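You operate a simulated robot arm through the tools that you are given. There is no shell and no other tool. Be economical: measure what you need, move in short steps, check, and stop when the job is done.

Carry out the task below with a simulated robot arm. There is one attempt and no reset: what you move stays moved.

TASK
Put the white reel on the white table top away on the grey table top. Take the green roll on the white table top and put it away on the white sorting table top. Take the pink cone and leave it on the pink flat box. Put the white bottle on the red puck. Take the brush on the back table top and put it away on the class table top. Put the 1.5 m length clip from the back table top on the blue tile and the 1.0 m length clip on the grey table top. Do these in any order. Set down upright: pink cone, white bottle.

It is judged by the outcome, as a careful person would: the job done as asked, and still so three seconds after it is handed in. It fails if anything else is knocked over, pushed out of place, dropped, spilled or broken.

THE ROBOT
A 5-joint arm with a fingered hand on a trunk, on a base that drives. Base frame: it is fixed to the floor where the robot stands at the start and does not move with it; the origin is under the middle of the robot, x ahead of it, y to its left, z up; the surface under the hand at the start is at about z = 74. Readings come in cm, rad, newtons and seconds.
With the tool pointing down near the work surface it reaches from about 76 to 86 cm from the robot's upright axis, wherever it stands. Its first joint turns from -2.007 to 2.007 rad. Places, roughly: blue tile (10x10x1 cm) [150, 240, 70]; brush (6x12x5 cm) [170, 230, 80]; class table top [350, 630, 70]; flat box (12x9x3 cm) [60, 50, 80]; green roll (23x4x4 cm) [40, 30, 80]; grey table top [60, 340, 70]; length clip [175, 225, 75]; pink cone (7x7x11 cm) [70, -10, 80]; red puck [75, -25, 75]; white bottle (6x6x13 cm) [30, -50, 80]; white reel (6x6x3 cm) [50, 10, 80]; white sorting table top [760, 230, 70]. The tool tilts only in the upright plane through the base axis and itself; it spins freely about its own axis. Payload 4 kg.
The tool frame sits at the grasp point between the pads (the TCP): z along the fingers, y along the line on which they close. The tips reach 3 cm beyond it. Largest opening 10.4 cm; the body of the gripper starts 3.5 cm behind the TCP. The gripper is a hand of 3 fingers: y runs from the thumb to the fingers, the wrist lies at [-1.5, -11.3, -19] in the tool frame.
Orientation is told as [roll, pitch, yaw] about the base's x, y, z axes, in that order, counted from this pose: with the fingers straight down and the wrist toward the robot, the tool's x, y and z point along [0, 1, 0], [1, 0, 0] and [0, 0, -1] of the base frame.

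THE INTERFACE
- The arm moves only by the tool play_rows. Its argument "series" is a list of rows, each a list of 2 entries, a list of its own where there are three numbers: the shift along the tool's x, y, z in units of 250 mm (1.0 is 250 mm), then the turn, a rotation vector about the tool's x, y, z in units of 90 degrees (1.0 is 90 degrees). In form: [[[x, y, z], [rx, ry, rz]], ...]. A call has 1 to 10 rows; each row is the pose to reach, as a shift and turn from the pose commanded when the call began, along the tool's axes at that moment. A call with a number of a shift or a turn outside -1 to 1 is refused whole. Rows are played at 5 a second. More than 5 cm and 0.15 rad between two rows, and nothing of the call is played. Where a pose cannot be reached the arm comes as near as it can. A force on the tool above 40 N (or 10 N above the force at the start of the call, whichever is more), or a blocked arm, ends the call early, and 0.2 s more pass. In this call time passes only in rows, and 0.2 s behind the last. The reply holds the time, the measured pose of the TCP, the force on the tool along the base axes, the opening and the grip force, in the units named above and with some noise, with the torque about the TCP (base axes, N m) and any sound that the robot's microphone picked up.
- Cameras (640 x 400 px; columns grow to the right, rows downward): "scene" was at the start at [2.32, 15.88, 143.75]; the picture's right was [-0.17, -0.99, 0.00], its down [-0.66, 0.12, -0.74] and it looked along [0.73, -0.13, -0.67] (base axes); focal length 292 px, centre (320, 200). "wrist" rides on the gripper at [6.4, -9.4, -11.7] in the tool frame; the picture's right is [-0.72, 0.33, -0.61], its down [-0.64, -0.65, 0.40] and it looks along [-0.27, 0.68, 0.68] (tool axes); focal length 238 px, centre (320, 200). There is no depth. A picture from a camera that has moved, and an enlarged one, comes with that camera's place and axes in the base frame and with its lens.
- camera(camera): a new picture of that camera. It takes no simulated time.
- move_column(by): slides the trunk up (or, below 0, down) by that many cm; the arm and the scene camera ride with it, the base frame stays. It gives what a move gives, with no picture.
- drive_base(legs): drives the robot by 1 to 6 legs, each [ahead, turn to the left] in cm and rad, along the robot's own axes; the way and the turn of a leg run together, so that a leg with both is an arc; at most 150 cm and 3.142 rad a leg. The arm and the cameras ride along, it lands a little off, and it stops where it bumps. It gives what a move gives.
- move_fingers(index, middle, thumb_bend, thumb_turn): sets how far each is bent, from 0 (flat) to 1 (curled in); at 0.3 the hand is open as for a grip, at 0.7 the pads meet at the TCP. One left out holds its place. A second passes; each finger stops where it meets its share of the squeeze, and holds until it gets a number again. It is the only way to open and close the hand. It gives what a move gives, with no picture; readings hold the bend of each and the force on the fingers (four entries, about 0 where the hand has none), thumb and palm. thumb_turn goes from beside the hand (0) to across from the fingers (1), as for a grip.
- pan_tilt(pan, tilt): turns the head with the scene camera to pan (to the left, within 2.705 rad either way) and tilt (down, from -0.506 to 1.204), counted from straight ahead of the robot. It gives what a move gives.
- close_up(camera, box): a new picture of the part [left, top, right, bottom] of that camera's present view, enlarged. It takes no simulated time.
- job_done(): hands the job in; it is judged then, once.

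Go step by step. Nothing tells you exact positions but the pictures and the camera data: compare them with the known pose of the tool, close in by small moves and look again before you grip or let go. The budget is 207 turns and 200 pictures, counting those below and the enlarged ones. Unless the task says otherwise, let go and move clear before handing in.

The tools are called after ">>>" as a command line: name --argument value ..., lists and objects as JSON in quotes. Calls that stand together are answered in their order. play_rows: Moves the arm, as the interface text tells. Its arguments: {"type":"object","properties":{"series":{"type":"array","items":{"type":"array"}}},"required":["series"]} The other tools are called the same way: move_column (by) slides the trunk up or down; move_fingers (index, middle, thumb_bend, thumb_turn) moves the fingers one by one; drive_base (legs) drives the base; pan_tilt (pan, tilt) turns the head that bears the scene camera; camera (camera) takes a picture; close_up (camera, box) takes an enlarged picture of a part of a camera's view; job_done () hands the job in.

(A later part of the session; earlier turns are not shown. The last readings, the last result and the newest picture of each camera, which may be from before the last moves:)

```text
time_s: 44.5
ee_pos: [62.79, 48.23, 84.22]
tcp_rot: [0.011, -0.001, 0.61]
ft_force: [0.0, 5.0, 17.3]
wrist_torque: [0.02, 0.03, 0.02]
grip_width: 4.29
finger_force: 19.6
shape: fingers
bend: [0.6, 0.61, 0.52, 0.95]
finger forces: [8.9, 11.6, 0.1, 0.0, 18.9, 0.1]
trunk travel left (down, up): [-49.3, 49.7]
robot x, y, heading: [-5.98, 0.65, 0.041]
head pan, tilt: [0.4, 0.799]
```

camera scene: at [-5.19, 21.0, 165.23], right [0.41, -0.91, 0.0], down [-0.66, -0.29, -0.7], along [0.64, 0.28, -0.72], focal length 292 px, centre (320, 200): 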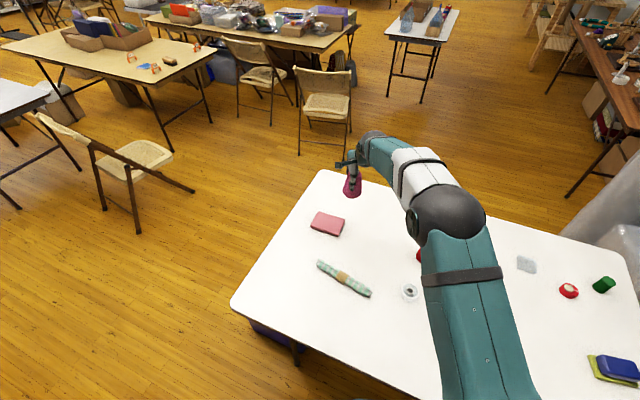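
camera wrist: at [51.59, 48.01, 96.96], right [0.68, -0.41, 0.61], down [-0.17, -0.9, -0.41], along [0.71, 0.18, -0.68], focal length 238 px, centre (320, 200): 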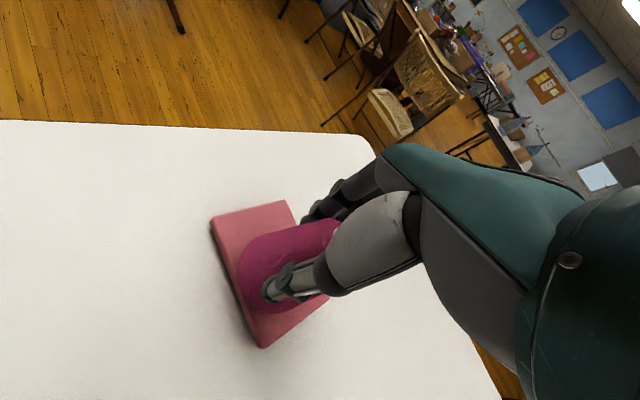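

Firm contact with the box. Relieving slightly, then opening.

>>> move_column --by 0.45

>>> move_fingers --index 0.3 --middle 0.3 --thumb_bend 0.3

>>> move_column --by 22

>>> camera --camera "scene"

```text
time_s: 45.0
ee_pos: [62.59, 48.2, 84.22]
tcp_rot: [0.01, 0.001, 0.612]
ft_force: [0.4, 3.4, 8.5]
wrist_torque: [0.1, -0.1, 0.04]
grip_width: 4.26
finger_force: 18.6
shape: fingers
bend: [0.59, 0.61, 0.52, 0.95]
finger forces: [8.7, 11.4, 0.1, 0.0, 17.2, 0.0]
trunk travel left (down, up): [-49.7, 49.3]
robot x, y, heading: [-6.36, 0.26, 0.04]
head pan, tilt: [0.4, 0.799]
```

```text
time_s: 46.0
ee_pos: [62.77, 48.11, 84.32]
tcp_rot: [0.012, 0.002, 0.611]
ft_force: [-1.0, 0.7, 0.7]
wrist_torque: [0.05, 0.02, -0.01]
grip_width: 10.26
finger_force: 0.0
shape: fingers
bend: [0.3, 0.3, 0.3, 0.97]
finger forces: [0.0, 0.1, 0.0, 0.1, 0.0, 0.0]
trunk travel left (down, up): [-49.7, 49.3]
robot x, y, heading: [-6.36, 0.32, 0.04]
head pan, tilt: [0.4, 0.799]
```

```text
time_s: 48.3
ee_pos: [62.78, 48.25, 106.32]
tcp_rot: [0.011, 0.002, 0.612]
ft_force: [0.0, 0.3, 0.2]
wrist_torque: [-0.01, -0.01, -0.02]
grip_width: 10.26
finger_force: 0.0
shape: fingers
bend: [0.3, 0.3, 0.3, 0.97]
finger forces: [0.0, 0.0, 0.1, 0.0, 0.1, 0.0]
trunk travel left (down, up): [-71.7, 27.3]
robot x, y, heading: [-6.36, 0.41, 0.043]
head pan, tilt: [0.4, 0.799]
```

```text
165 pictures are left
camera scene: at [-5.62, 21.04, 167.47], right [0.43, -0.9, 0.0], down [-0.65, -0.31, -0.7], along [0.63, 0.3, -0.72], focal length 292 px, centre (320, 200)
```

scene: 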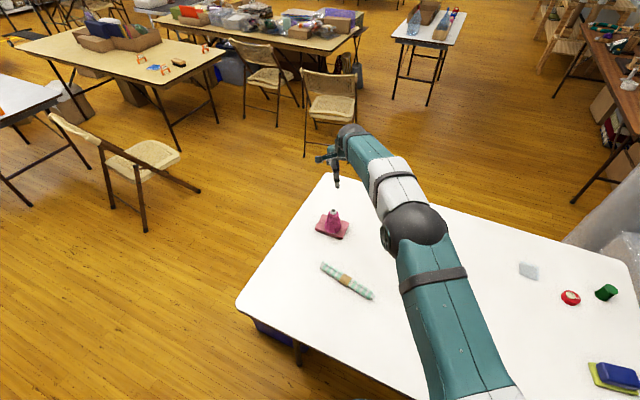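

Cone stands on the box. Now the right side: bottle and puck.

>>> pan_tilt --pan -0.45 --tilt 0.8

>>> camera --camera "scene"

>>> close_up --camera "scene" --box '[400, 120, 560, 220]'

```text
time_s: 49.5
ee_pos: [62.83, 48.23, 106.28]
tcp_rot: [0.01, 0.003, 0.61]
ft_force: [0.4, -0.3, -0.3]
wrist_torque: [0.02, 0.03, -0.01]
grip_width: 10.29
finger_force: 0.0
shape: fingers
bend: [0.3, 0.3, 0.3, 0.97]
finger forces: [0.1, 0.0, 0.0, 0.0, 0.0, 0.0]
trunk travel left (down, up): [-71.7, 27.3]
robot x, y, heading: [-6.53, 0.55, 0.041]
head pan, tilt: [-0.45, 0.799]
```

```text
164 pictures are left
camera scene: at [-5.53, 14.39, 167.47], right [-0.4, -0.92, 0.0], down [-0.66, 0.29, -0.7], along [0.64, -0.28, -0.72], focal length 292 px, centre (320, 200)
```

scene: 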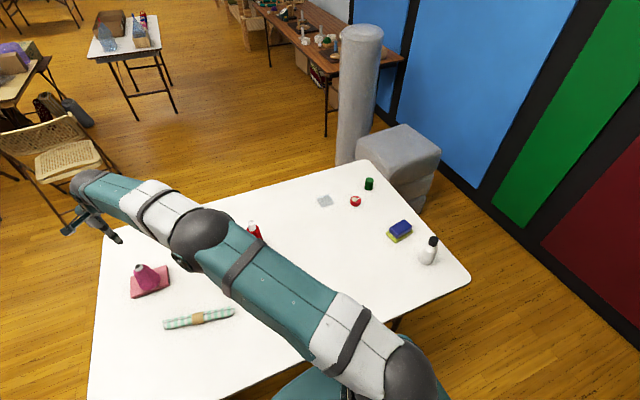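

```text
4.00 times, centred on (480, 170) of scene
camera zoom: at [-5.53, 14.39, 167.47], right [-0.4, -0.92, 0.0], down [-0.66, 0.29, -0.7], along [0.64, -0.28, -0.72], focal length 1168 px, centre (-320, 320)
```

zoom: 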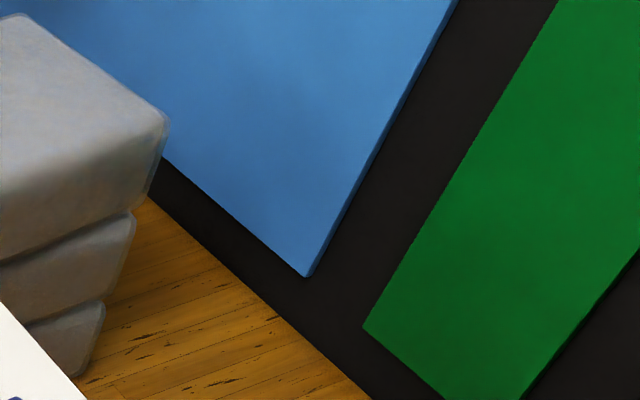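

>>> close_up --camera "scene" --box '[310, 170, 470, 270]'

```text
4.00 times, centred on (390, 220) of scene
camera zoom: at [-5.53, 14.39, 167.47], right [-0.4, -0.92, 0.0], down [-0.66, 0.29, -0.7], along [0.64, -0.28, -0.72], focal length 1168 px, centre (40, 120)
```

zoom: 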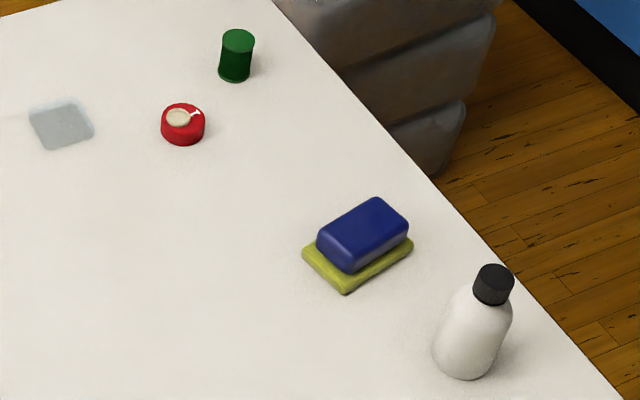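

Bottle is at about (34.4,-45.7), puck at (69.5,-35.2). I'll swing the arm to straight ahead so that base turning and driving do the coarse positioning.

>>> play_rows --series '[[[-0.165, -0.039, 0], [0, -0.006, 0.036]], [[-0.33, -0.078, 0], [0, -0.006, 0.073]], [[-0.494, -0.116, 0], [0, -0.006, 0.109]], [[-0.659, -0.155, 0], [0, -0.006, 0.145]], [[-0.824, -0.194, 0], [0, -0.006, 0.181]]]'

>>> play_rows --series '[[[-0.181, -0.037, 0], [0, 0, 0.036]], [[-0.361, -0.075, 0], [0, 0, 0.073]], [[-0.542, -0.112, 0], [0, 0, 0.109]], [[-0.722, -0.15, 0], [0, 0, 0.145]], [[-0.903, -0.187, 0], [0, 0, 0.181]]]'

>>> drive_base --legs '[[-30, 0], [0, -0.62]]'

>>> pan_tilt --pan 0.1 --tilt 0.7

>>> camera --camera "scene"

>>> camera --camera "wrist"

```text
time_s: 50.7
ee_pos: [70.8, 28.0, 105.82]
tcp_rot: [0.011, 0.004, 0.334]
ft_force: [-0.1, -0.1, 0.7]
wrist_torque: [0.05, 0.01, -0.02]
grip_width: 10.25
finger_force: 0.1
shape: fingers
bend: [0.3, 0.3, 0.3, 0.97]
finger forces: [0.1, 0.1, 0.0, 0.0, 0.0, 0.1]
out of reach, approached as far as the arm can: row 5
trunk travel left (down, up): [-71.7, 27.3]
robot x, y, heading: [-6.18, 0.67, 0.041]
head pan, tilt: [-0.45, 0.799]
```

```text
time_s: 51.9
ee_pos: [73.47, 5.2, 106.04]
tcp_rot: [-0.001, 0.004, 0.042]
ft_force: [-0.5, 0.6, 0.3]
wrist_torque: [-0.03, 0.0, 0.02]
grip_width: 10.25
finger_force: 0.1
shape: fingers
bend: [0.3, 0.3, 0.3, 0.97]
finger forces: [0.0, 0.0, 0.1, 0.1, 0.0, 0.0]
trunk travel left (down, up): [-71.7, 27.3]
robot x, y, heading: [-6.08, 0.55, 0.043]
head pan, tilt: [-0.45, 0.799]
```

```text
time_s: 55.6
ee_pos: [31.04, -43.52, 105.99]
tcp_rot: [0.0, 0.005, -0.584]
ft_force: [-0.7, 0.4, 0.6]
wrist_torque: [-0.02, -0.01, -0.03]
grip_width: 10.26
finger_force: 0.1
shape: fingers
bend: [0.3, 0.3, 0.3, 0.97]
finger forces: [0.1, 0.0, 0.1, 0.0, 0.0, 0.0]
trunk travel left (down, up): [-71.7, 27.3]
robot x, y, heading: [-36.47, -0.52, -0.584]
head pan, tilt: [-0.45, 0.799]
```

```text
time_s: 56.6
ee_pos: [31.0, -43.47, 106.02]
tcp_rot: [0.0, 0.003, -0.584]
ft_force: [-0.4, 1.1, -0.6]
wrist_torque: [0.0, 0.03, 0.01]
grip_width: 10.27
finger_force: 0.0
shape: fingers
bend: [0.3, 0.3, 0.3, 0.97]
finger forces: [0.0, 0.0, 0.0, 0.0, 0.0, 0.0]
trunk travel left (down, up): [-71.7, 27.3]
robot x, y, heading: [-36.21, -0.97, -0.586]
head pan, tilt: [0.099, 0.7]
```

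```text
161 pictures are left
camera scene: at [-24.17, 13.14, 168.3], right [-0.47, -0.88, 0.0], down [-0.57, 0.3, -0.76], along [0.68, -0.36, -0.64], focal length 292 px, centre (320, 200)
```

scene: 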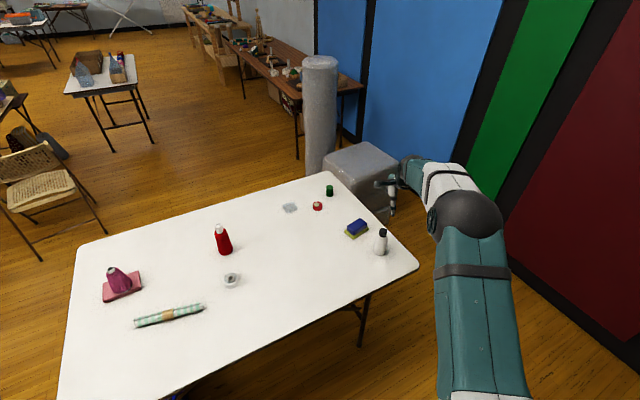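

```text
160 pictures are left
camera wrist: at [26.83, -32.96, 117.82], right [-0.12, -0.78, 0.61], down [-0.9, -0.17, -0.4], along [0.42, -0.6, -0.68], focal length 238 px, centre (320, 200)
```

wrist: 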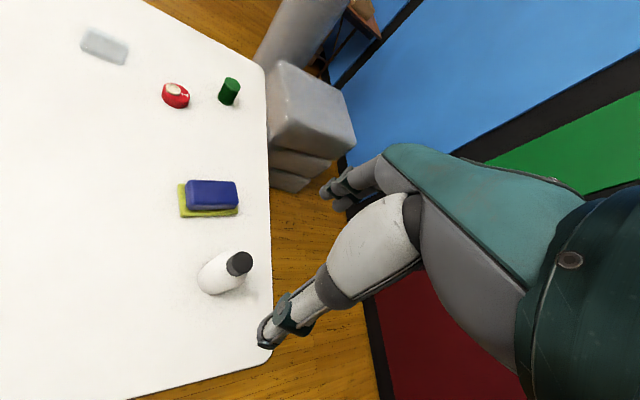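

Bottle at (34.2,-45.4) lies almost straight ahead of the tool. Shift 3.7 cm outward and come down partway.

>>> play_rows --series '[[[0.007, 0.149, 0], [0, 0, 0]]]'

>>> move_column --by -13

>>> camera --camera "wrist"

>>> close_up --camera "scene" --box '[340, 130, 500, 230]'

```text
time_s: 57.0
ee_pos: [34.29, -45.64, 105.78]
tcp_rot: [-0.001, 0.006, -0.586]
ft_force: [0.4, -0.3, 0.3]
wrist_torque: [0.01, 0.03, -0.02]
grip_width: 10.29
finger_force: 0.0
shape: fingers
bend: [0.3, 0.3, 0.3, 0.97]
finger forces: [0.0, 0.1, 0.0, 0.0, 0.0, 0.1]
trunk travel left (down, up): [-71.7, 27.3]
robot x, y, heading: [-36.11, -1.15, -0.59]
head pan, tilt: [0.099, 0.7]
```

```text
time_s: 58.6
ee_pos: [34.19, -45.5, 93.0]
tcp_rot: [0.001, 0.004, -0.584]
ft_force: [0.1, 0.3, 0.2]
wrist_torque: [0.02, -0.04, 0.02]
grip_width: 10.28
finger_force: 0.1
shape: fingers
bend: [0.3, 0.3, 0.3, 0.97]
finger forces: [0.0, 0.0, 0.1, 0.0, 0.1, 0.0]
trunk travel left (down, up): [-58.7, 40.3]
robot x, y, heading: [-36.55, -0.78, -0.586]
head pan, tilt: [0.099, 0.7]
```

```text
159 pictures are left
camera wrist: at [29.93, -34.99, 104.78], right [-0.12, -0.78, 0.61], down [-0.9, -0.17, -0.4], along [0.42, -0.6, -0.68], focal length 238 px, centre (320, 200)
```

wrist: 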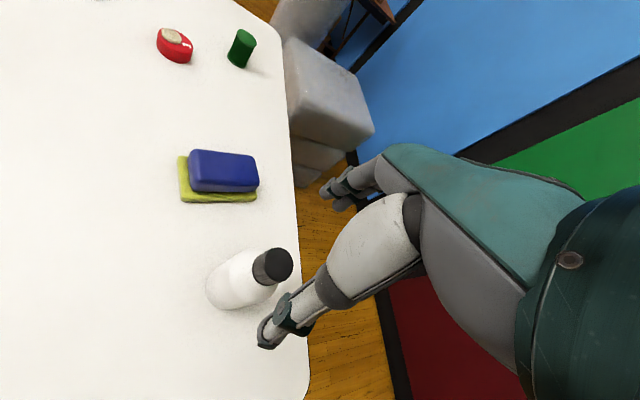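

```text
4.00 times, centred on (420, 180) of scene
camera zoom: at [-24.18, 13.15, 155.31], right [-0.47, -0.88, 0.0], down [-0.57, 0.3, -0.76], along [0.68, -0.36, -0.64], focal length 1168 px, centre (-80, 280)
```

zoom: 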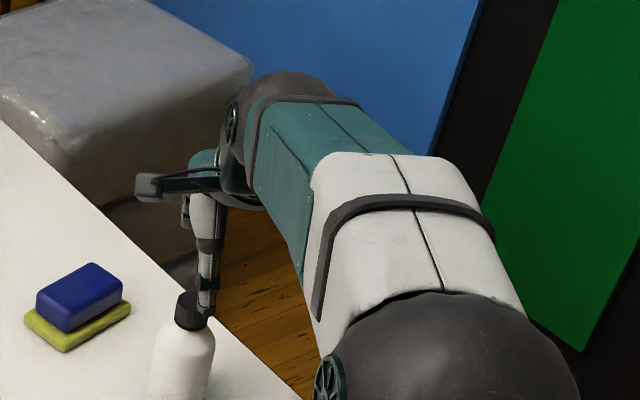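

Well aligned (cap near (33.9,-45.1)). Lowering to cap height and gripping.

>>> play_rows --series '[[[0.006, -0.016, 0], [0, 0, 0]]]'

>>> move_column --by -8.2

>>> close_up --camera "wrist" --box '[180, 150, 420, 350]'

>>> close_up --camera "scene" --box '[340, 130, 500, 230]'

```text
time_s: 59.0
ee_pos: [33.85, -45.17, 92.95]
tcp_rot: [-0.002, 0.004, -0.586]
ft_force: [0.3, -0.7, 0.3]
wrist_torque: [0.01, 0.0, -0.03]
grip_width: 10.28
finger_force: 0.1
shape: fingers
bend: [0.3, 0.3, 0.3, 0.97]
finger forces: [0.0, 0.0, 0.0, 0.1, 0.0, 0.1]
trunk travel left (down, up): [-58.7, 40.3]
robot x, y, heading: [-36.78, -0.57, -0.592]
head pan, tilt: [0.099, 0.7]
```

```text
time_s: 60.2
ee_pos: [33.77, -45.22, 84.82]
tcp_rot: [0.0, 0.004, -0.584]
ft_force: [-0.6, 0.2, 0.7]
wrist_torque: [0.02, 0.03, 0.02]
grip_width: 10.26
finger_force: 0.1
shape: fingers
bend: [0.3, 0.3, 0.3, 0.97]
finger forces: [0.0, 0.0, 0.0, 0.0, 0.0, 0.1]
trunk travel left (down, up): [-50.5, 48.5]
robot x, y, heading: [-36.4, -0.62, -0.586]
head pan, tilt: [0.099, 0.7]
```

```text
2.00 times, centred on (300, 250) of wrist
camera zoom: at [29.63, -34.68, 96.59], right [-0.12, -0.78, 0.61], down [-0.9, -0.17, -0.4], along [0.42, -0.6, -0.68], focal length 477 px, centre (360, 100)
```

zoom: 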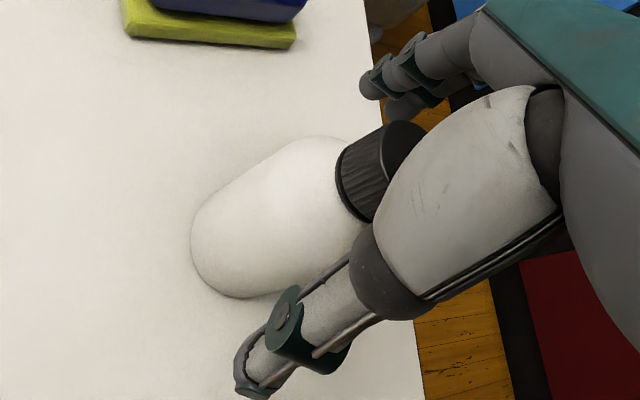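

```text
4.00 times, centred on (420, 180) of scene
camera zoom: at [-24.18, 13.15, 147.1], right [-0.47, -0.88, 0.0], down [-0.57, 0.3, -0.76], along [0.68, -0.36, -0.64], focal length 1168 px, centre (-80, 280)
```

zoom: 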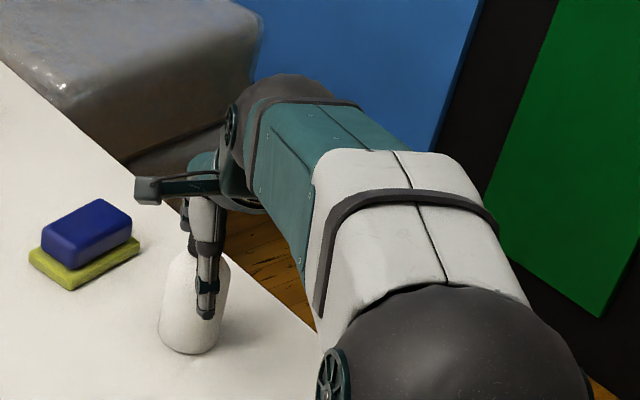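

>>> move_column --by -0.7

>>> move_fingers --index 0.7 --middle 0.7 --thumb_bend 0.7

>>> close_up --camera "wrist" --box '[180, 150, 420, 350]'

```text
time_s: 60.7
ee_pos: [33.83, -45.27, 84.06]
tcp_rot: [-0.001, 0.004, -0.585]
ft_force: [0.3, -0.7, -0.7]
wrist_torque: [0.01, -0.01, 0.02]
grip_width: 10.28
finger_force: 0.1
shape: fingers
bend: [0.3, 0.3, 0.3, 0.97]
finger forces: [0.0, 0.0, 0.0, 0.0, 0.1, 0.0]
trunk travel left (down, up): [-49.8, 49.2]
robot x, y, heading: [-36.41, -0.45, -0.587]
head pan, tilt: [0.099, 0.7]
```

```text
time_s: 61.7
ee_pos: [33.87, -45.31, 84.19]
tcp_rot: [0.001, 0.003, -0.584]
ft_force: [0.6, 0.1, 0.2]
wrist_torque: [-0.01, 0.04, 0.02]
grip_width: 4.49
finger_force: 17.1
shape: fingers
bend: [0.58, 0.61, 0.52, 0.95]
finger forces: [8.3, 9.1, 0.1, 0.0, 17.0, 0.0]
trunk travel left (down, up): [-49.8, 49.2]
robot x, y, heading: [-36.18, -0.72, -0.587]
head pan, tilt: [0.099, 0.7]
```

```text
2.00 times, centred on (300, 250) of wrist
camera zoom: at [29.64, -34.69, 95.87], right [-0.12, -0.78, 0.61], down [-0.9, -0.17, -0.4], along [0.42, -0.6, -0.68], focal length 477 px, centre (360, 100)
```

zoom: 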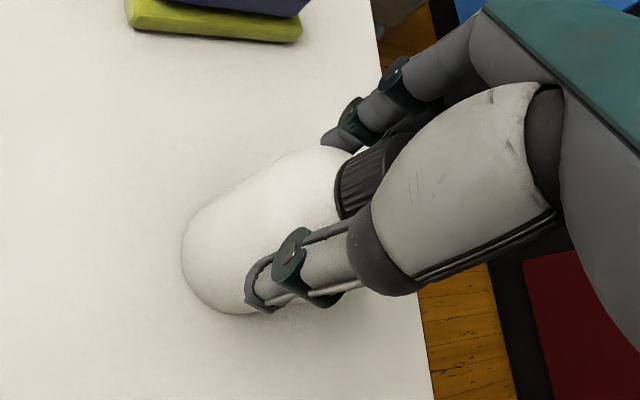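

Gripped. A 2 cm test lift.

>>> move_column --by 2

>>> close_up --camera "wrist" --box '[180, 150, 420, 350]'

```text
time_s: 62.4
ee_pos: [33.93, -45.27, 86.06]
tcp_rot: [0.001, 0.003, -0.585]
ft_force: [0.2, -0.9, -1.9]
wrist_torque: [-0.03, -0.01, 0.0]
grip_width: 4.5
finger_force: 17.0
shape: fingers
bend: [0.58, 0.61, 0.52, 0.95]
finger forces: [8.3, 8.8, 0.1, 0.0, 17.1, 0.0]
trunk travel left (down, up): [-51.8, 47.2]
robot x, y, heading: [-36.37, -0.33, -0.586]
head pan, tilt: [0.099, 0.7]
```

```text
2.00 times, centred on (300, 250) of wrist
camera zoom: at [29.66, -34.7, 97.84], right [-0.12, -0.78, 0.61], down [-0.9, -0.17, -0.4], along [0.42, -0.6, -0.68], focal length 477 px, centre (360, 100)
```

zoom: 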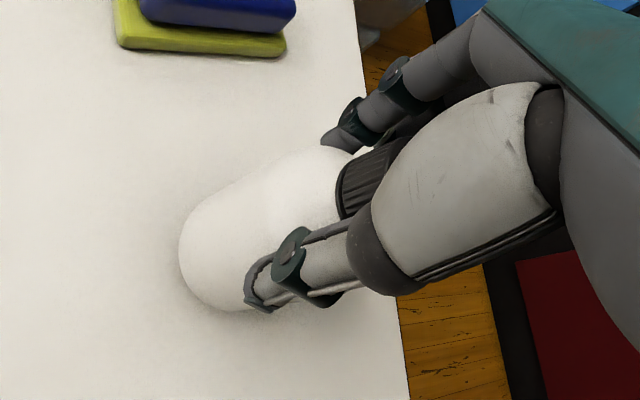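

Held well, no slip. Raise, turn toward the puck and advance most of the way.

>>> move_column --by 12

>>> drive_base --legs '[[0, 0.256], [27, 0]]'

>>> camera --camera "scene"

>>> camera --camera "wrist"

```text
time_s: 63.9
ee_pos: [33.91, -45.2, 98.09]
tcp_rot: [0.001, 0.001, -0.585]
ft_force: [0.0, 0.4, -2.7]
wrist_torque: [0.0, -0.02, 0.03]
grip_width: 4.47
finger_force: 16.9
shape: fingers
bend: [0.58, 0.61, 0.52, 0.95]
finger forces: [8.3, 8.8, 0.0, 0.0, 17.1, 0.0]
trunk travel left (down, up): [-63.8, 35.2]
robot x, y, heading: [-36.09, -0.36, -0.585]
head pan, tilt: [0.099, 0.7]
```

```text
time_s: 66.7
ee_pos: [68.22, -34.69, 98.06]
tcp_rot: [-0.001, 0.004, -0.328]
ft_force: [0.0, -0.5, -2.0]
wrist_torque: [0.0, 0.01, -0.02]
grip_width: 4.47
finger_force: 17.5
shape: fingers
bend: [0.58, 0.61, 0.52, 0.95]
finger forces: [8.3, 8.8, 0.1, 0.0, 17.0, 0.0]
trunk travel left (down, up): [-63.8, 35.2]
robot x, y, heading: [-10.97, -9.03, -0.331]
head pan, tilt: [0.099, 0.7]
```

```text
153 pictures are left
camera scene: at [-2.6, 7.0, 160.4], right [-0.23, -0.97, 0.0], down [-0.63, 0.15, -0.76], along [0.74, -0.18, -0.64], focal length 292 px, centre (320, 200)
```

scene: 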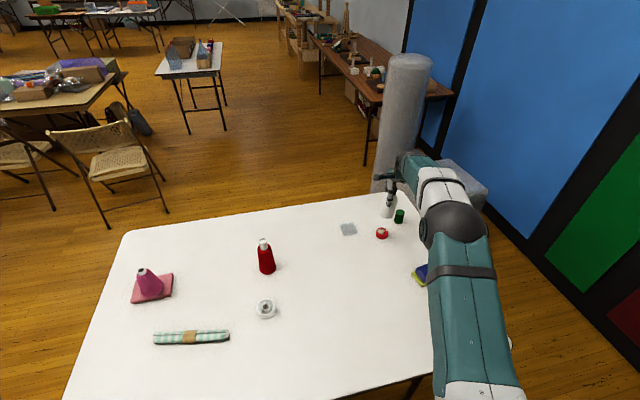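

```text
152 pictures are left
camera wrist: at [61.5, -25.67, 109.79], right [0.08, -0.79, 0.61], down [-0.83, -0.4, -0.4], along [0.56, -0.47, -0.68], focal length 238 px, centre (320, 200)
```

wrist: 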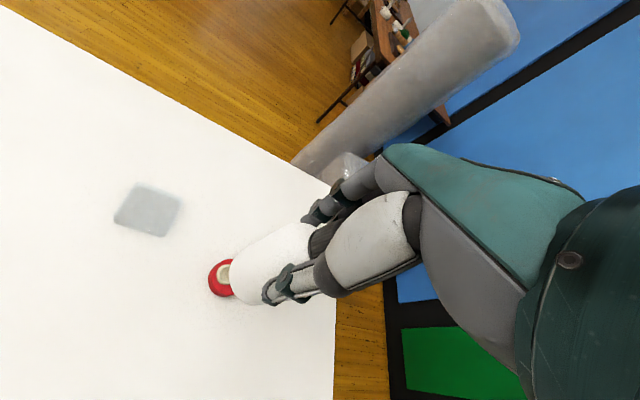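

>>> close_up --camera "scene" --box '[330, 160, 450, 260]'

>>> close_up --camera "wrist" --box '[180, 200, 340, 320]'

```text
4.00 times, centred on (390, 210) of scene
camera zoom: at [-2.6, 7.0, 160.4], right [-0.23, -0.97, 0.0], down [-0.63, 0.15, -0.76], along [0.74, -0.18, -0.64], focal length 1168 px, centre (40, 160)
```

zoom: 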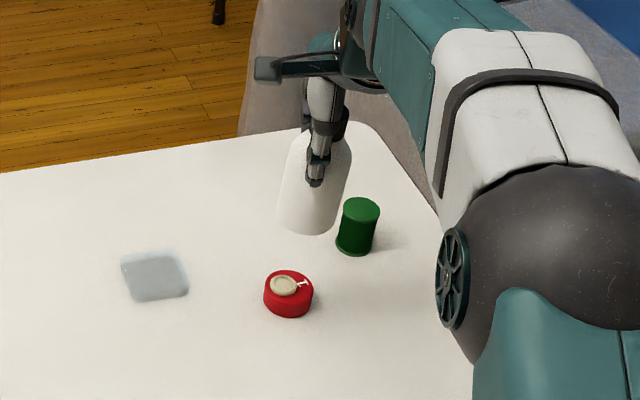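

```text
3.33 times, centred on (260, 260) of wrist
camera zoom: at [61.5, -25.67, 109.79], right [0.08, -0.79, 0.61], down [-0.83, -0.4, -0.4], along [0.56, -0.47, -0.68], focal length 794 px, centre (520, 0)
```

zoom: 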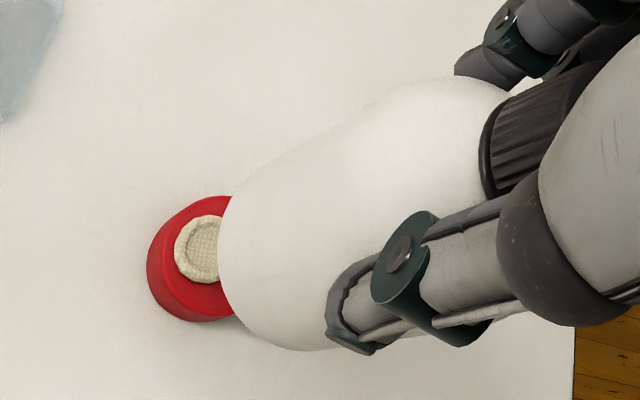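

Puck centre about (69.9,-35.4), bottle base about (68.1,-34.7). Shift outward 1.9 cm, then lower and look.

>>> play_rows --series '[[[-0.003, 0.077, 0], [0, 0, 0]]]'

>>> move_column --by -9

>>> close_up --camera "scene" --box '[330, 160, 450, 260]'

>>> close_up --camera "wrist" --box '[180, 200, 340, 320]'

```text
time_s: 67.1
ee_pos: [69.97, -35.56, 97.88]
tcp_rot: [0.0, 0.005, -0.33]
ft_force: [0.5, -0.1, -0.7]
wrist_torque: [-0.03, 0.05, 0.02]
grip_width: 4.45
finger_force: 17.0
shape: fingers
bend: [0.58, 0.61, 0.52, 0.95]
finger forces: [8.3, 8.8, 0.1, 0.0, 17.1, 0.0]
trunk travel left (down, up): [-63.8, 35.2]
robot x, y, heading: [-10.91, -9.13, -0.333]
head pan, tilt: [0.099, 0.7]
```

```text
time_s: 68.3
ee_pos: [69.89, -35.62, 89.01]
tcp_rot: [0.0, 0.004, -0.33]
ft_force: [1.3, -0.1, -1.4]
wrist_torque: [0.02, -0.02, 0.02]
grip_width: 4.48
finger_force: 17.3
shape: fingers
bend: [0.58, 0.61, 0.52, 0.95]
finger forces: [8.3, 8.9, 0.0, 0.0, 17.0, 0.0]
trunk travel left (down, up): [-54.8, 44.2]
robot x, y, heading: [-10.94, -9.45, -0.333]
head pan, tilt: [0.099, 0.7]
```

```text
4.00 times, centred on (390, 210) of scene
camera zoom: at [-2.72, 7.04, 151.4], right [-0.23, -0.97, 0.0], down [-0.63, 0.15, -0.76], along [0.74, -0.18, -0.64], focal length 1168 px, centre (40, 160)
```

zoom: 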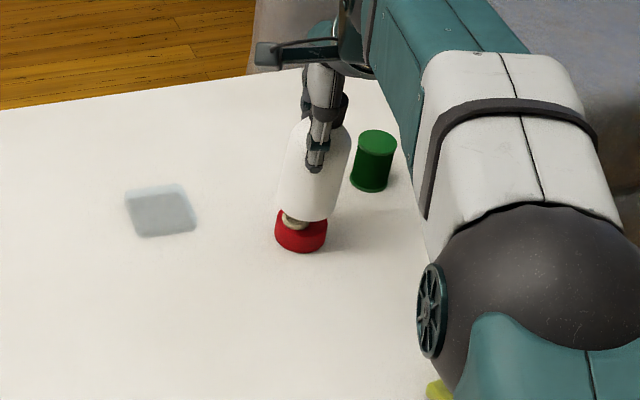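

```text
3.33 times, centred on (260, 260) of wrist
camera zoom: at [63.18, -26.39, 100.79], right [0.08, -0.79, 0.61], down [-0.83, -0.39, -0.4], along [0.56, -0.48, -0.68], focal length 794 px, centre (520, 0)
```

zoom: 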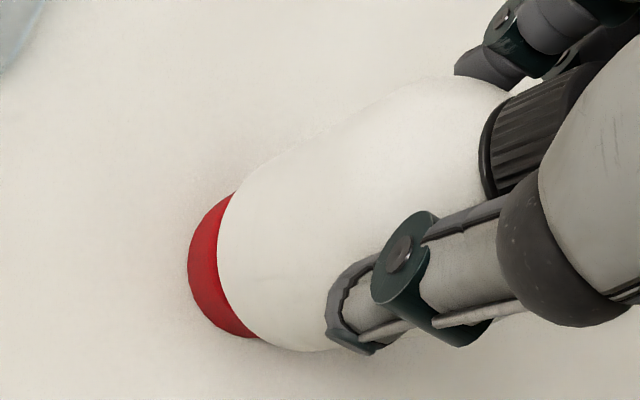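

Nearly centred; a 3 mm nudge, then lower onto the puck.

>>> play_rows --series '[[[-0.009, 0.011, 0], [0, 0, 0]]]'

>>> move_column --by -1.8

>>> move_column --by -0.4

>>> close_up --camera "scene" --box '[350, 170, 430, 230]'

```text
time_s: 68.7
ee_pos: [70.1, -35.99, 89.14]
tcp_rot: [-0.002, 0.005, -0.331]
ft_force: [-0.9, 0.6, -1.8]
wrist_torque: [-0.01, 0.0, 0.02]
grip_width: 4.5
finger_force: 16.8
shape: fingers
bend: [0.58, 0.61, 0.52, 0.95]
finger forces: [8.2, 8.7, 0.1, 0.1, 17.0, 0.0]
trunk travel left (down, up): [-54.8, 44.2]
robot x, y, heading: [-11.02, -9.21, -0.337]
head pan, tilt: [0.099, 0.7]
```

```text
time_s: 69.4
ee_pos: [70.14, -35.8, 87.16]
tcp_rot: [-0.002, 0.003, -0.331]
ft_force: [-0.8, -0.8, -2.2]
wrist_torque: [0.01, -0.02, -0.02]
grip_width: 4.49
finger_force: 16.7
shape: fingers
bend: [0.58, 0.61, 0.52, 0.95]
finger forces: [8.3, 8.8, 0.0, 0.0, 17.0, 0.0]
trunk travel left (down, up): [-53.0, 46.0]
robot x, y, heading: [-11.02, -9.43, -0.335]
head pan, tilt: [0.099, 0.7]
```

```text
time_s: 69.9
ee_pos: [70.1, -35.86, 86.68]
tcp_rot: [-0.003, 0.004, -0.331]
ft_force: [-0.2, -1.5, -2.2]
wrist_torque: [-0.01, -0.03, 0.02]
grip_width: 4.46
finger_force: 16.7
shape: fingers
bend: [0.58, 0.61, 0.52, 0.95]
finger forces: [8.3, 8.8, 0.1, 0.0, 17.0, 0.0]
trunk travel left (down, up): [-52.6, 46.4]
robot x, y, heading: [-10.98, -9.19, -0.333]
head pan, tilt: [0.099, 0.7]
```

```text
6.67 times, centred on (390, 200) of scene
camera zoom: at [-2.71, 7.04, 149.2], right [-0.23, -0.97, 0.0], down [-0.63, 0.15, -0.76], along [0.74, -0.18, -0.64], focal length 1946 px, centre (-147, 200)
```

zoom: 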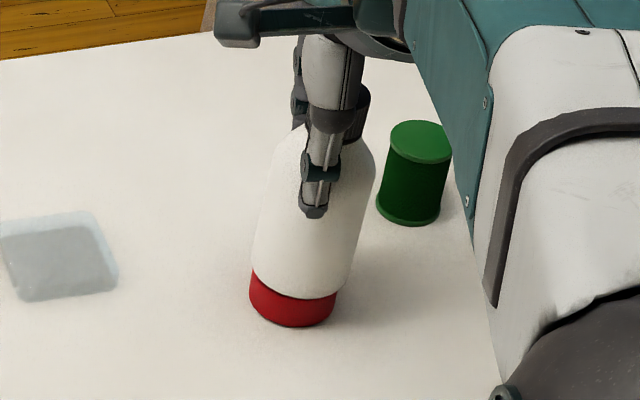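

Centred when accounting for perspective. Lowering to contact.

>>> move_column --by -0.3

>>> move_column --by -0.3

```text
time_s: 70.4
ee_pos: [70.14, -35.83, 86.53]
tcp_rot: [-0.002, 0.004, -0.329]
ft_force: [-0.6, 0.1, -2.9]
wrist_torque: [-0.03, 0.02, 0.0]
grip_width: 4.48
finger_force: 17.3
shape: fingers
bend: [0.58, 0.61, 0.52, 0.95]
finger forces: [8.3, 8.8, 0.1, 0.0, 17.0, 0.0]
trunk travel left (down, up): [-52.3, 46.7]
robot x, y, heading: [-10.83, -9.52, -0.328]
head pan, tilt: [0.099, 0.7]
```

```text
time_s: 70.9
ee_pos: [70.15, -35.8, 86.37]
tcp_rot: [-0.002, 0.002, -0.331]
ft_force: [0.3, -0.3, 1.5]
wrist_torque: [-0.02, 0.05, 0.03]
grip_width: 4.5
finger_force: 17.1
shape: fingers
bend: [0.58, 0.61, 0.52, 0.95]
finger forces: [8.4, 8.9, 0.1, 0.1, 17.1, 0.0]
trunk travel left (down, up): [-52.0, 47.0]
robot x, y, heading: [-11.37, -9.02, -0.333]
head pan, tilt: [0.099, 0.7]
```

Contact made. Opening and rising.

>>> move_fingers --index 0.3 --middle 0.3 --thumb_bend 0.3

>>> move_column --by 16

>>> close_up --camera "scene" --box '[330, 160, 450, 260]'

>>> camera --camera "wrist"

```text
time_s: 71.9
ee_pos: [70.05, -35.74, 86.25]
tcp_rot: [0.0, 0.004, -0.33]
ft_force: [-0.5, -0.2, -0.1]
wrist_torque: [-0.01, 0.01, -0.04]
grip_width: 10.28
finger_force: 0.0
shape: fingers
bend: [0.3, 0.3, 0.3, 0.97]
finger forces: [0.1, 0.0, 0.0, 0.0, 0.0, 0.1]
trunk travel left (down, up): [-52.0, 47.0]
robot x, y, heading: [-11.05, -9.51, -0.329]
head pan, tilt: [0.099, 0.7]
```

```text
time_s: 73.8
ee_pos: [70.21, -35.8, 102.08]
tcp_rot: [-0.001, 0.003, -0.33]
ft_force: [0.3, 0.3, 0.0]
wrist_torque: [0.0, -0.02, 0.01]
grip_width: 10.24
finger_force: 0.0
shape: fingers
bend: [0.3, 0.3, 0.3, 0.97]
finger forces: [0.0, 0.0, 0.0, 0.0, 0.1, 0.1]
trunk travel left (down, up): [-68.0, 31.0]
robot x, y, heading: [-11.19, -9.07, -0.328]
head pan, tilt: [0.099, 0.7]
```

```text
4.00 times, centred on (390, 210) of scene
camera zoom: at [-2.71, 7.04, 164.6], right [-0.23, -0.97, 0.0], down [-0.63, 0.15, -0.76], along [0.74, -0.18, -0.64], focal length 1168 px, centre (40, 160)
```

zoom: 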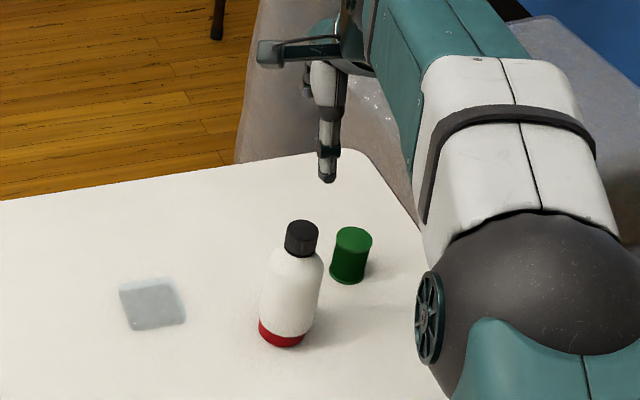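

```text
145 pictures are left
camera wrist: at [63.42, -26.64, 113.98], right [0.08, -0.79, 0.61], down [-0.83, -0.39, -0.4], along [0.56, -0.48, -0.68], focal length 238 px, centre (320, 200)
```

wrist: 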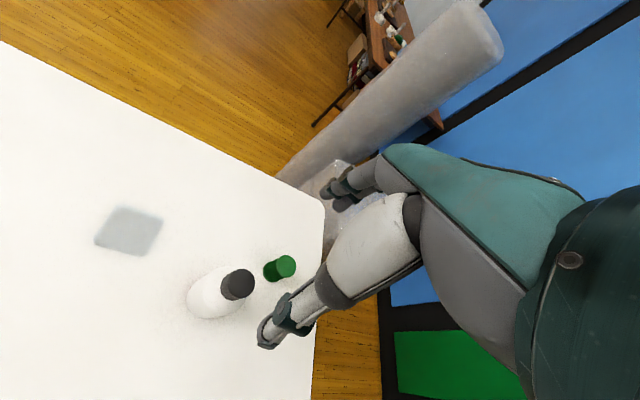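

Bottle stands on the puck. Next the reel: back up and turn toward it.

>>> drive_base --legs '[[-26, 0], [0, 0.467]]'

>>> camera --camera "wrist"

>>> camera --camera "scene"

```text
time_s: 77.0
ee_pos: [49.06, 11.75, 102.2]
tcp_rot: [-0.002, 0.001, 0.136]
ft_force: [-0.9, -1.1, 0.0]
wrist_torque: [-0.02, -0.01, 0.03]
grip_width: 10.25
finger_force: 0.0
shape: fingers
bend: [0.3, 0.3, 0.3, 0.97]
finger forces: [0.1, 0.0, 0.1, 0.0, 0.1, 0.0]
trunk travel left (down, up): [-68.0, 31.0]
robot x, y, heading: [-35.46, -0.99, 0.14]
head pan, tilt: [0.099, 0.7]
```

```text
144 pictures are left
camera wrist: at [39.06, 16.96, 114.0], right [0.42, -0.67, 0.61], down [-0.56, -0.72, -0.4], along [0.71, -0.18, -0.68], focal length 238 px, centre (320, 200)
```

wrist: 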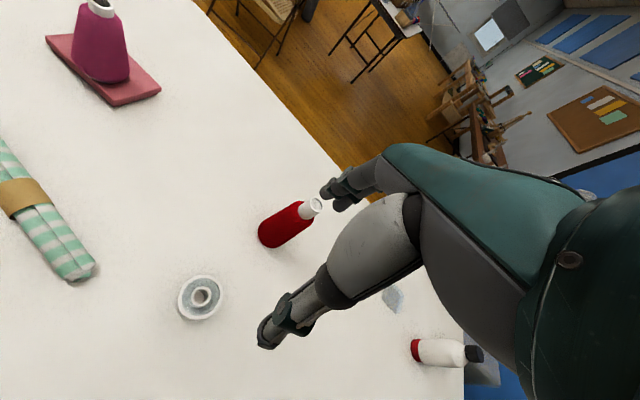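

```text
143 pictures are left
camera scene: at [-35.16, 17.3, 164.6], right [0.23, -0.97, 0.0], down [-0.63, -0.15, -0.76], along [0.74, 0.18, -0.64], focal length 292 px, centre (320, 200)
```

scene: 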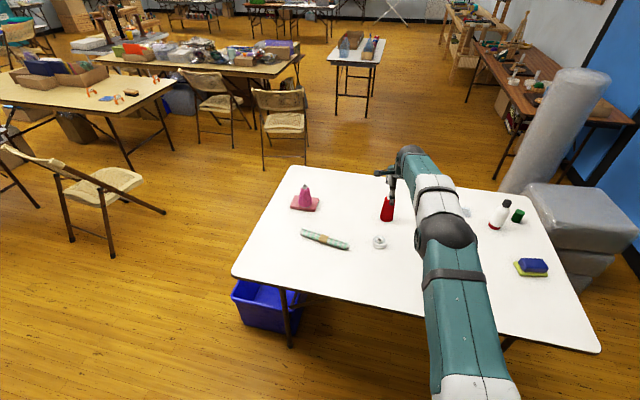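

Reel at (47.7,12.65). Fine adjust and lower partway.

>>> play_rows --series '[[[0.043, -0.049, 0], [0, 0, -0.008]]]'

>>> move_column --by -17

>>> camera --camera "wrist"

>>> close_up --camera "scene" --box '[340, 140, 460, 260]'

```text
time_s: 77.3
ee_pos: [47.76, 12.85, 102.22]
tcp_rot: [-0.002, 0.003, 0.151]
ft_force: [-1.1, -0.8, -0.4]
wrist_torque: [0.0, 0.0, 0.05]
grip_width: 10.27
finger_force: 0.2
shape: fingers
bend: [0.3, 0.3, 0.3, 0.97]
finger forces: [0.0, 0.0, 0.1, 0.0, 0.0, 0.0]
trunk travel left (down, up): [-68.0, 31.0]
robot x, y, heading: [-34.97, -1.1, 0.134]
head pan, tilt: [0.099, 0.7]
```

```text
time_s: 79.3
ee_pos: [47.94, 12.83, 85.42]
tcp_rot: [-0.002, 0.005, 0.15]
ft_force: [-0.4, 0.1, -0.1]
wrist_torque: [-0.01, 0.0, -0.03]
grip_width: 10.28
finger_force: 0.1
shape: fingers
bend: [0.3, 0.3, 0.3, 0.97]
finger forces: [0.0, 0.0, 0.1, 0.0, 0.0, 0.0]
trunk travel left (down, up): [-51.0, 48.0]
robot x, y, heading: [-35.79, -0.92, 0.139]
head pan, tilt: [0.099, 0.7]
```

```text
142 pictures are left
camera wrist: at [37.71, 17.71, 97.04], right [0.43, -0.66, 0.61], down [-0.55, -0.73, -0.4], along [0.71, -0.17, -0.68], focal length 238 px, centre (320, 200)
```

wrist: 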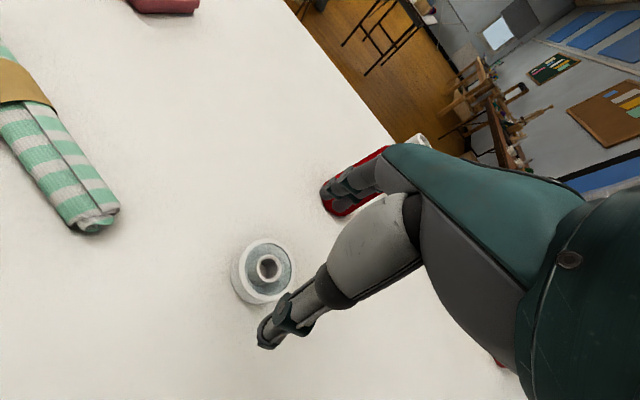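

```text
3.33 times, centred on (400, 200) of scene
camera zoom: at [-35.16, 17.25, 147.61], right [0.23, -0.97, 0.0], down [-0.63, -0.15, -0.76], along [0.74, 0.18, -0.64], focal length 973 px, centre (53, 200)
```

zoom: 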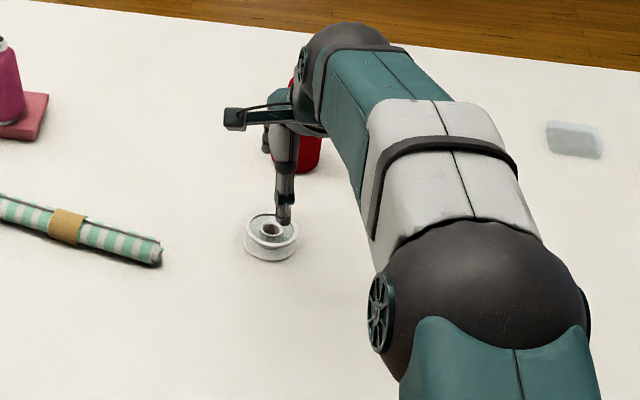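

Aligned. Lowering to the reel.

>>> move_column --by -7.6

>>> close_up --camera "wrist" --box '[200, 150, 440, 350]'

>>> close_up --camera "scene" --box '[360, 160, 440, 240]'

```text
time_s: 80.4
ee_pos: [47.86, 12.69, 77.69]
tcp_rot: [-0.001, 0.004, 0.148]
ft_force: [0.4, -0.6, -0.5]
wrist_torque: [0.01, 0.0, 0.05]
grip_width: 10.24
finger_force: 0.0
shape: fingers
bend: [0.3, 0.3, 0.3, 0.97]
finger forces: [0.0, 0.0, 0.1, 0.0, 0.0, 0.1]
trunk travel left (down, up): [-43.4, 55.6]
robot x, y, heading: [-35.45, -1.12, 0.138]
head pan, tilt: [0.099, 0.7]
```

```text
2.00 times, centred on (320, 250) of wrist
camera zoom: at [37.7, 17.71, 89.44], right [0.43, -0.66, 0.61], down [-0.55, -0.73, -0.4], along [0.71, -0.17, -0.68], focal length 477 px, centre (320, 100)
```

zoom: 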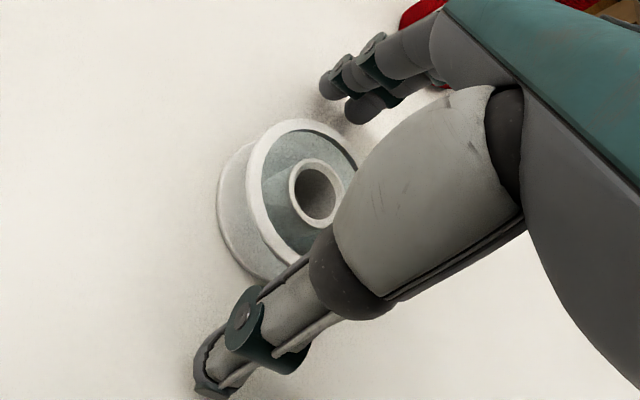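

```text
5.00 times, centred on (400, 200) of scene
camera zoom: at [-35.16, 17.25, 140.0], right [0.23, -0.97, 0.0], down [-0.63, -0.15, -0.76], along [0.74, 0.18, -0.64], focal length 1460 px, centre (-80, 200)
```

zoom: 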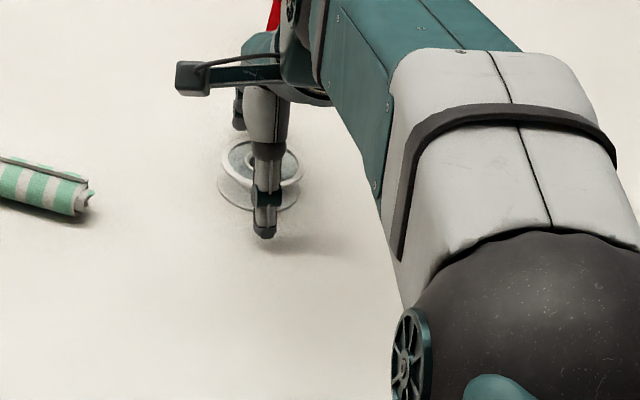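

>>> move_fingers --index 0.7 --middle 0.7 --thumb_bend 0.7

>>> close_up --camera "wrist" --box '[200, 150, 440, 350]'

```text
time_s: 81.4
ee_pos: [47.93, 12.79, 77.78]
tcp_rot: [-0.002, 0.003, 0.148]
ft_force: [-0.1, -0.2, 2.8]
wrist_torque: [-0.05, -0.03, 0.0]
grip_width: 4.96
finger_force: 19.4
shape: fingers
bend: [0.57, 0.6, 0.5, 0.96]
finger forces: [8.8, 10.4, 0.0, 0.0, 19.0, 0.0]
trunk travel left (down, up): [-43.4, 55.6]
robot x, y, heading: [-35.34, -0.69, 0.135]
head pan, tilt: [0.099, 0.7]
```

```text
2.00 times, centred on (320, 250) of wrist
camera zoom: at [37.7, 17.72, 89.46], right [0.43, -0.66, 0.61], down [-0.55, -0.73, -0.4], along [0.71, -0.17, -0.68], focal length 477 px, centre (320, 100)
```

zoom: 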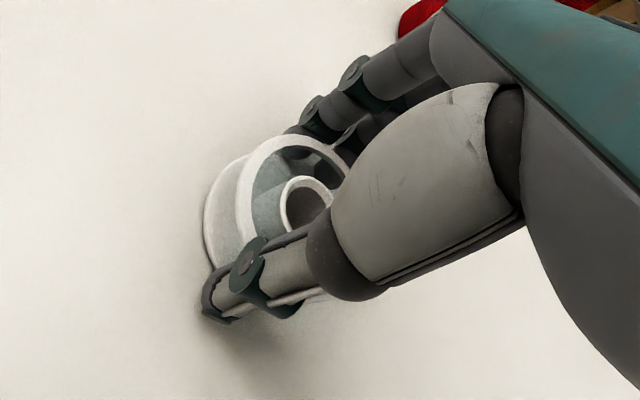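

>>> move_column --by 3

>>> close_up --camera "wrist" --box '[200, 150, 440, 350]'

```text
time_s: 82.2
ee_pos: [47.91, 12.72, 80.56]
tcp_rot: [-0.002, 0.003, 0.149]
ft_force: [0.3, -0.3, -0.3]
wrist_torque: [-0.01, -0.01, -0.03]
grip_width: 4.95
finger_force: 18.6
shape: fingers
bend: [0.57, 0.6, 0.5, 0.95]
finger forces: [8.7, 10.0, 0.1, 0.1, 18.8, 0.0]
trunk travel left (down, up): [-46.4, 52.6]
robot x, y, heading: [-35.5, -0.91, 0.135]
head pan, tilt: [0.099, 0.7]
```

```text
2.00 times, centred on (320, 250) of wrist
camera zoom: at [37.72, 17.72, 92.41], right [0.43, -0.66, 0.61], down [-0.55, -0.73, -0.4], along [0.71, -0.17, -0.68], focal length 477 px, centre (320, 100)
```

zoom: 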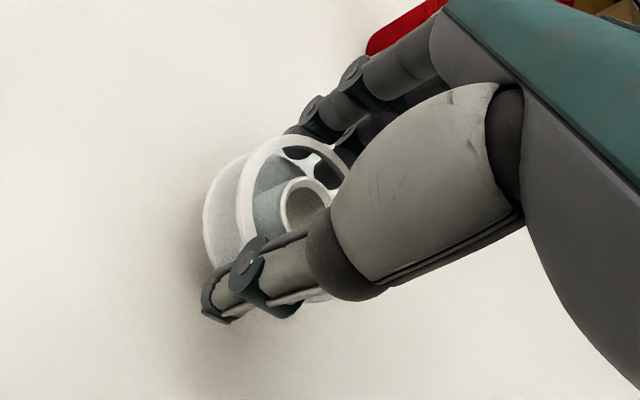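

Reel is held. Raise it, then head toward the grey table at the left.

>>> move_column --by 27

>>> drive_base --legs '[[0, 1.2], [120, 0]]'

>>> pan_tilt --pan 0.0 --tilt 0.6

>>> camera --camera "scene"

```text
time_s: 84.9
ee_pos: [47.81, 12.94, 107.64]
tcp_rot: [-0.001, 0.003, 0.147]
ft_force: [0.0, 0.5, -0.9]
wrist_torque: [-0.01, -0.03, -0.03]
grip_width: 4.95
finger_force: 17.9
shape: fingers
bend: [0.57, 0.6, 0.5, 0.95]
finger forces: [8.8, 10.0, 0.0, 0.0, 18.8, 0.1]
trunk travel left (down, up): [-73.4, 25.6]
robot x, y, heading: [-35.15, -1.26, 0.135]
head pan, tilt: [0.099, 0.7]
```

```text
time_s: 93.9
ee_pos: [16.9, 197.01, 107.63]
tcp_rot: [-0.002, 0.004, 1.319]
ft_force: [-1.0, 0.5, 0.2]
wrist_torque: [-0.01, 0.02, -0.02]
grip_width: 4.94
finger_force: 18.4
shape: fingers
bend: [0.57, 0.6, 0.5, 0.95]
finger forces: [8.6, 9.8, 0.1, 0.1, 18.3, 0.0]
trunk travel left (down, up): [-73.4, 25.6]
robot x, y, heading: [-2.91, 115.24, 1.303]
head pan, tilt: [0.099, 0.7]
```

```text
time_s: 94.6
ee_pos: [16.91, 197.02, 107.58]
tcp_rot: [-0.001, 0.004, 1.321]
ft_force: [1.0, -0.6, 0.8]
wrist_torque: [-0.03, 0.05, -0.01]
grip_width: 4.91
finger_force: 18.6
shape: fingers
bend: [0.57, 0.6, 0.5, 0.95]
finger forces: [8.5, 9.8, 0.1, 0.1, 18.4, 0.0]
trunk travel left (down, up): [-73.4, 25.6]
robot x, y, heading: [-2.82, 115.08, 1.306]
head pan, tilt: [0.0, 0.6]
```

```text
136 pictures are left
camera scene: at [-18.76, 122.48, 170.86], right [0.96, -0.26, 0.0], down [-0.15, -0.55, -0.82], along [0.22, 0.8, -0.57], focal length 292 px, centre (320, 200)
```

scene: 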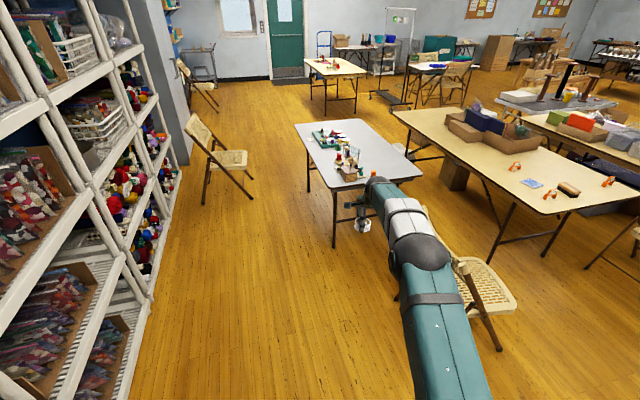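

Grey table spans about x 27–92, y 267–388. Zooming in to find free space.

>>> close_up --camera "scene" --box '[280, 100, 440, 200]'

```text
4.00 times, centred on (360, 150) of scene
camera zoom: at [-18.76, 122.48, 170.86], right [0.96, -0.26, 0.0], down [-0.15, -0.55, -0.82], along [0.22, 0.8, -0.57], focal length 1168 px, centre (160, 400)
```

zoom: 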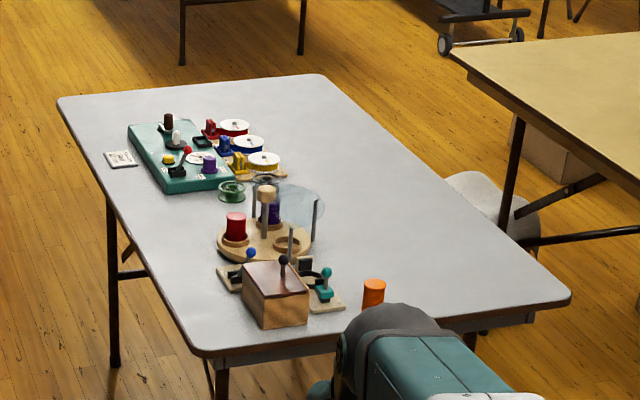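

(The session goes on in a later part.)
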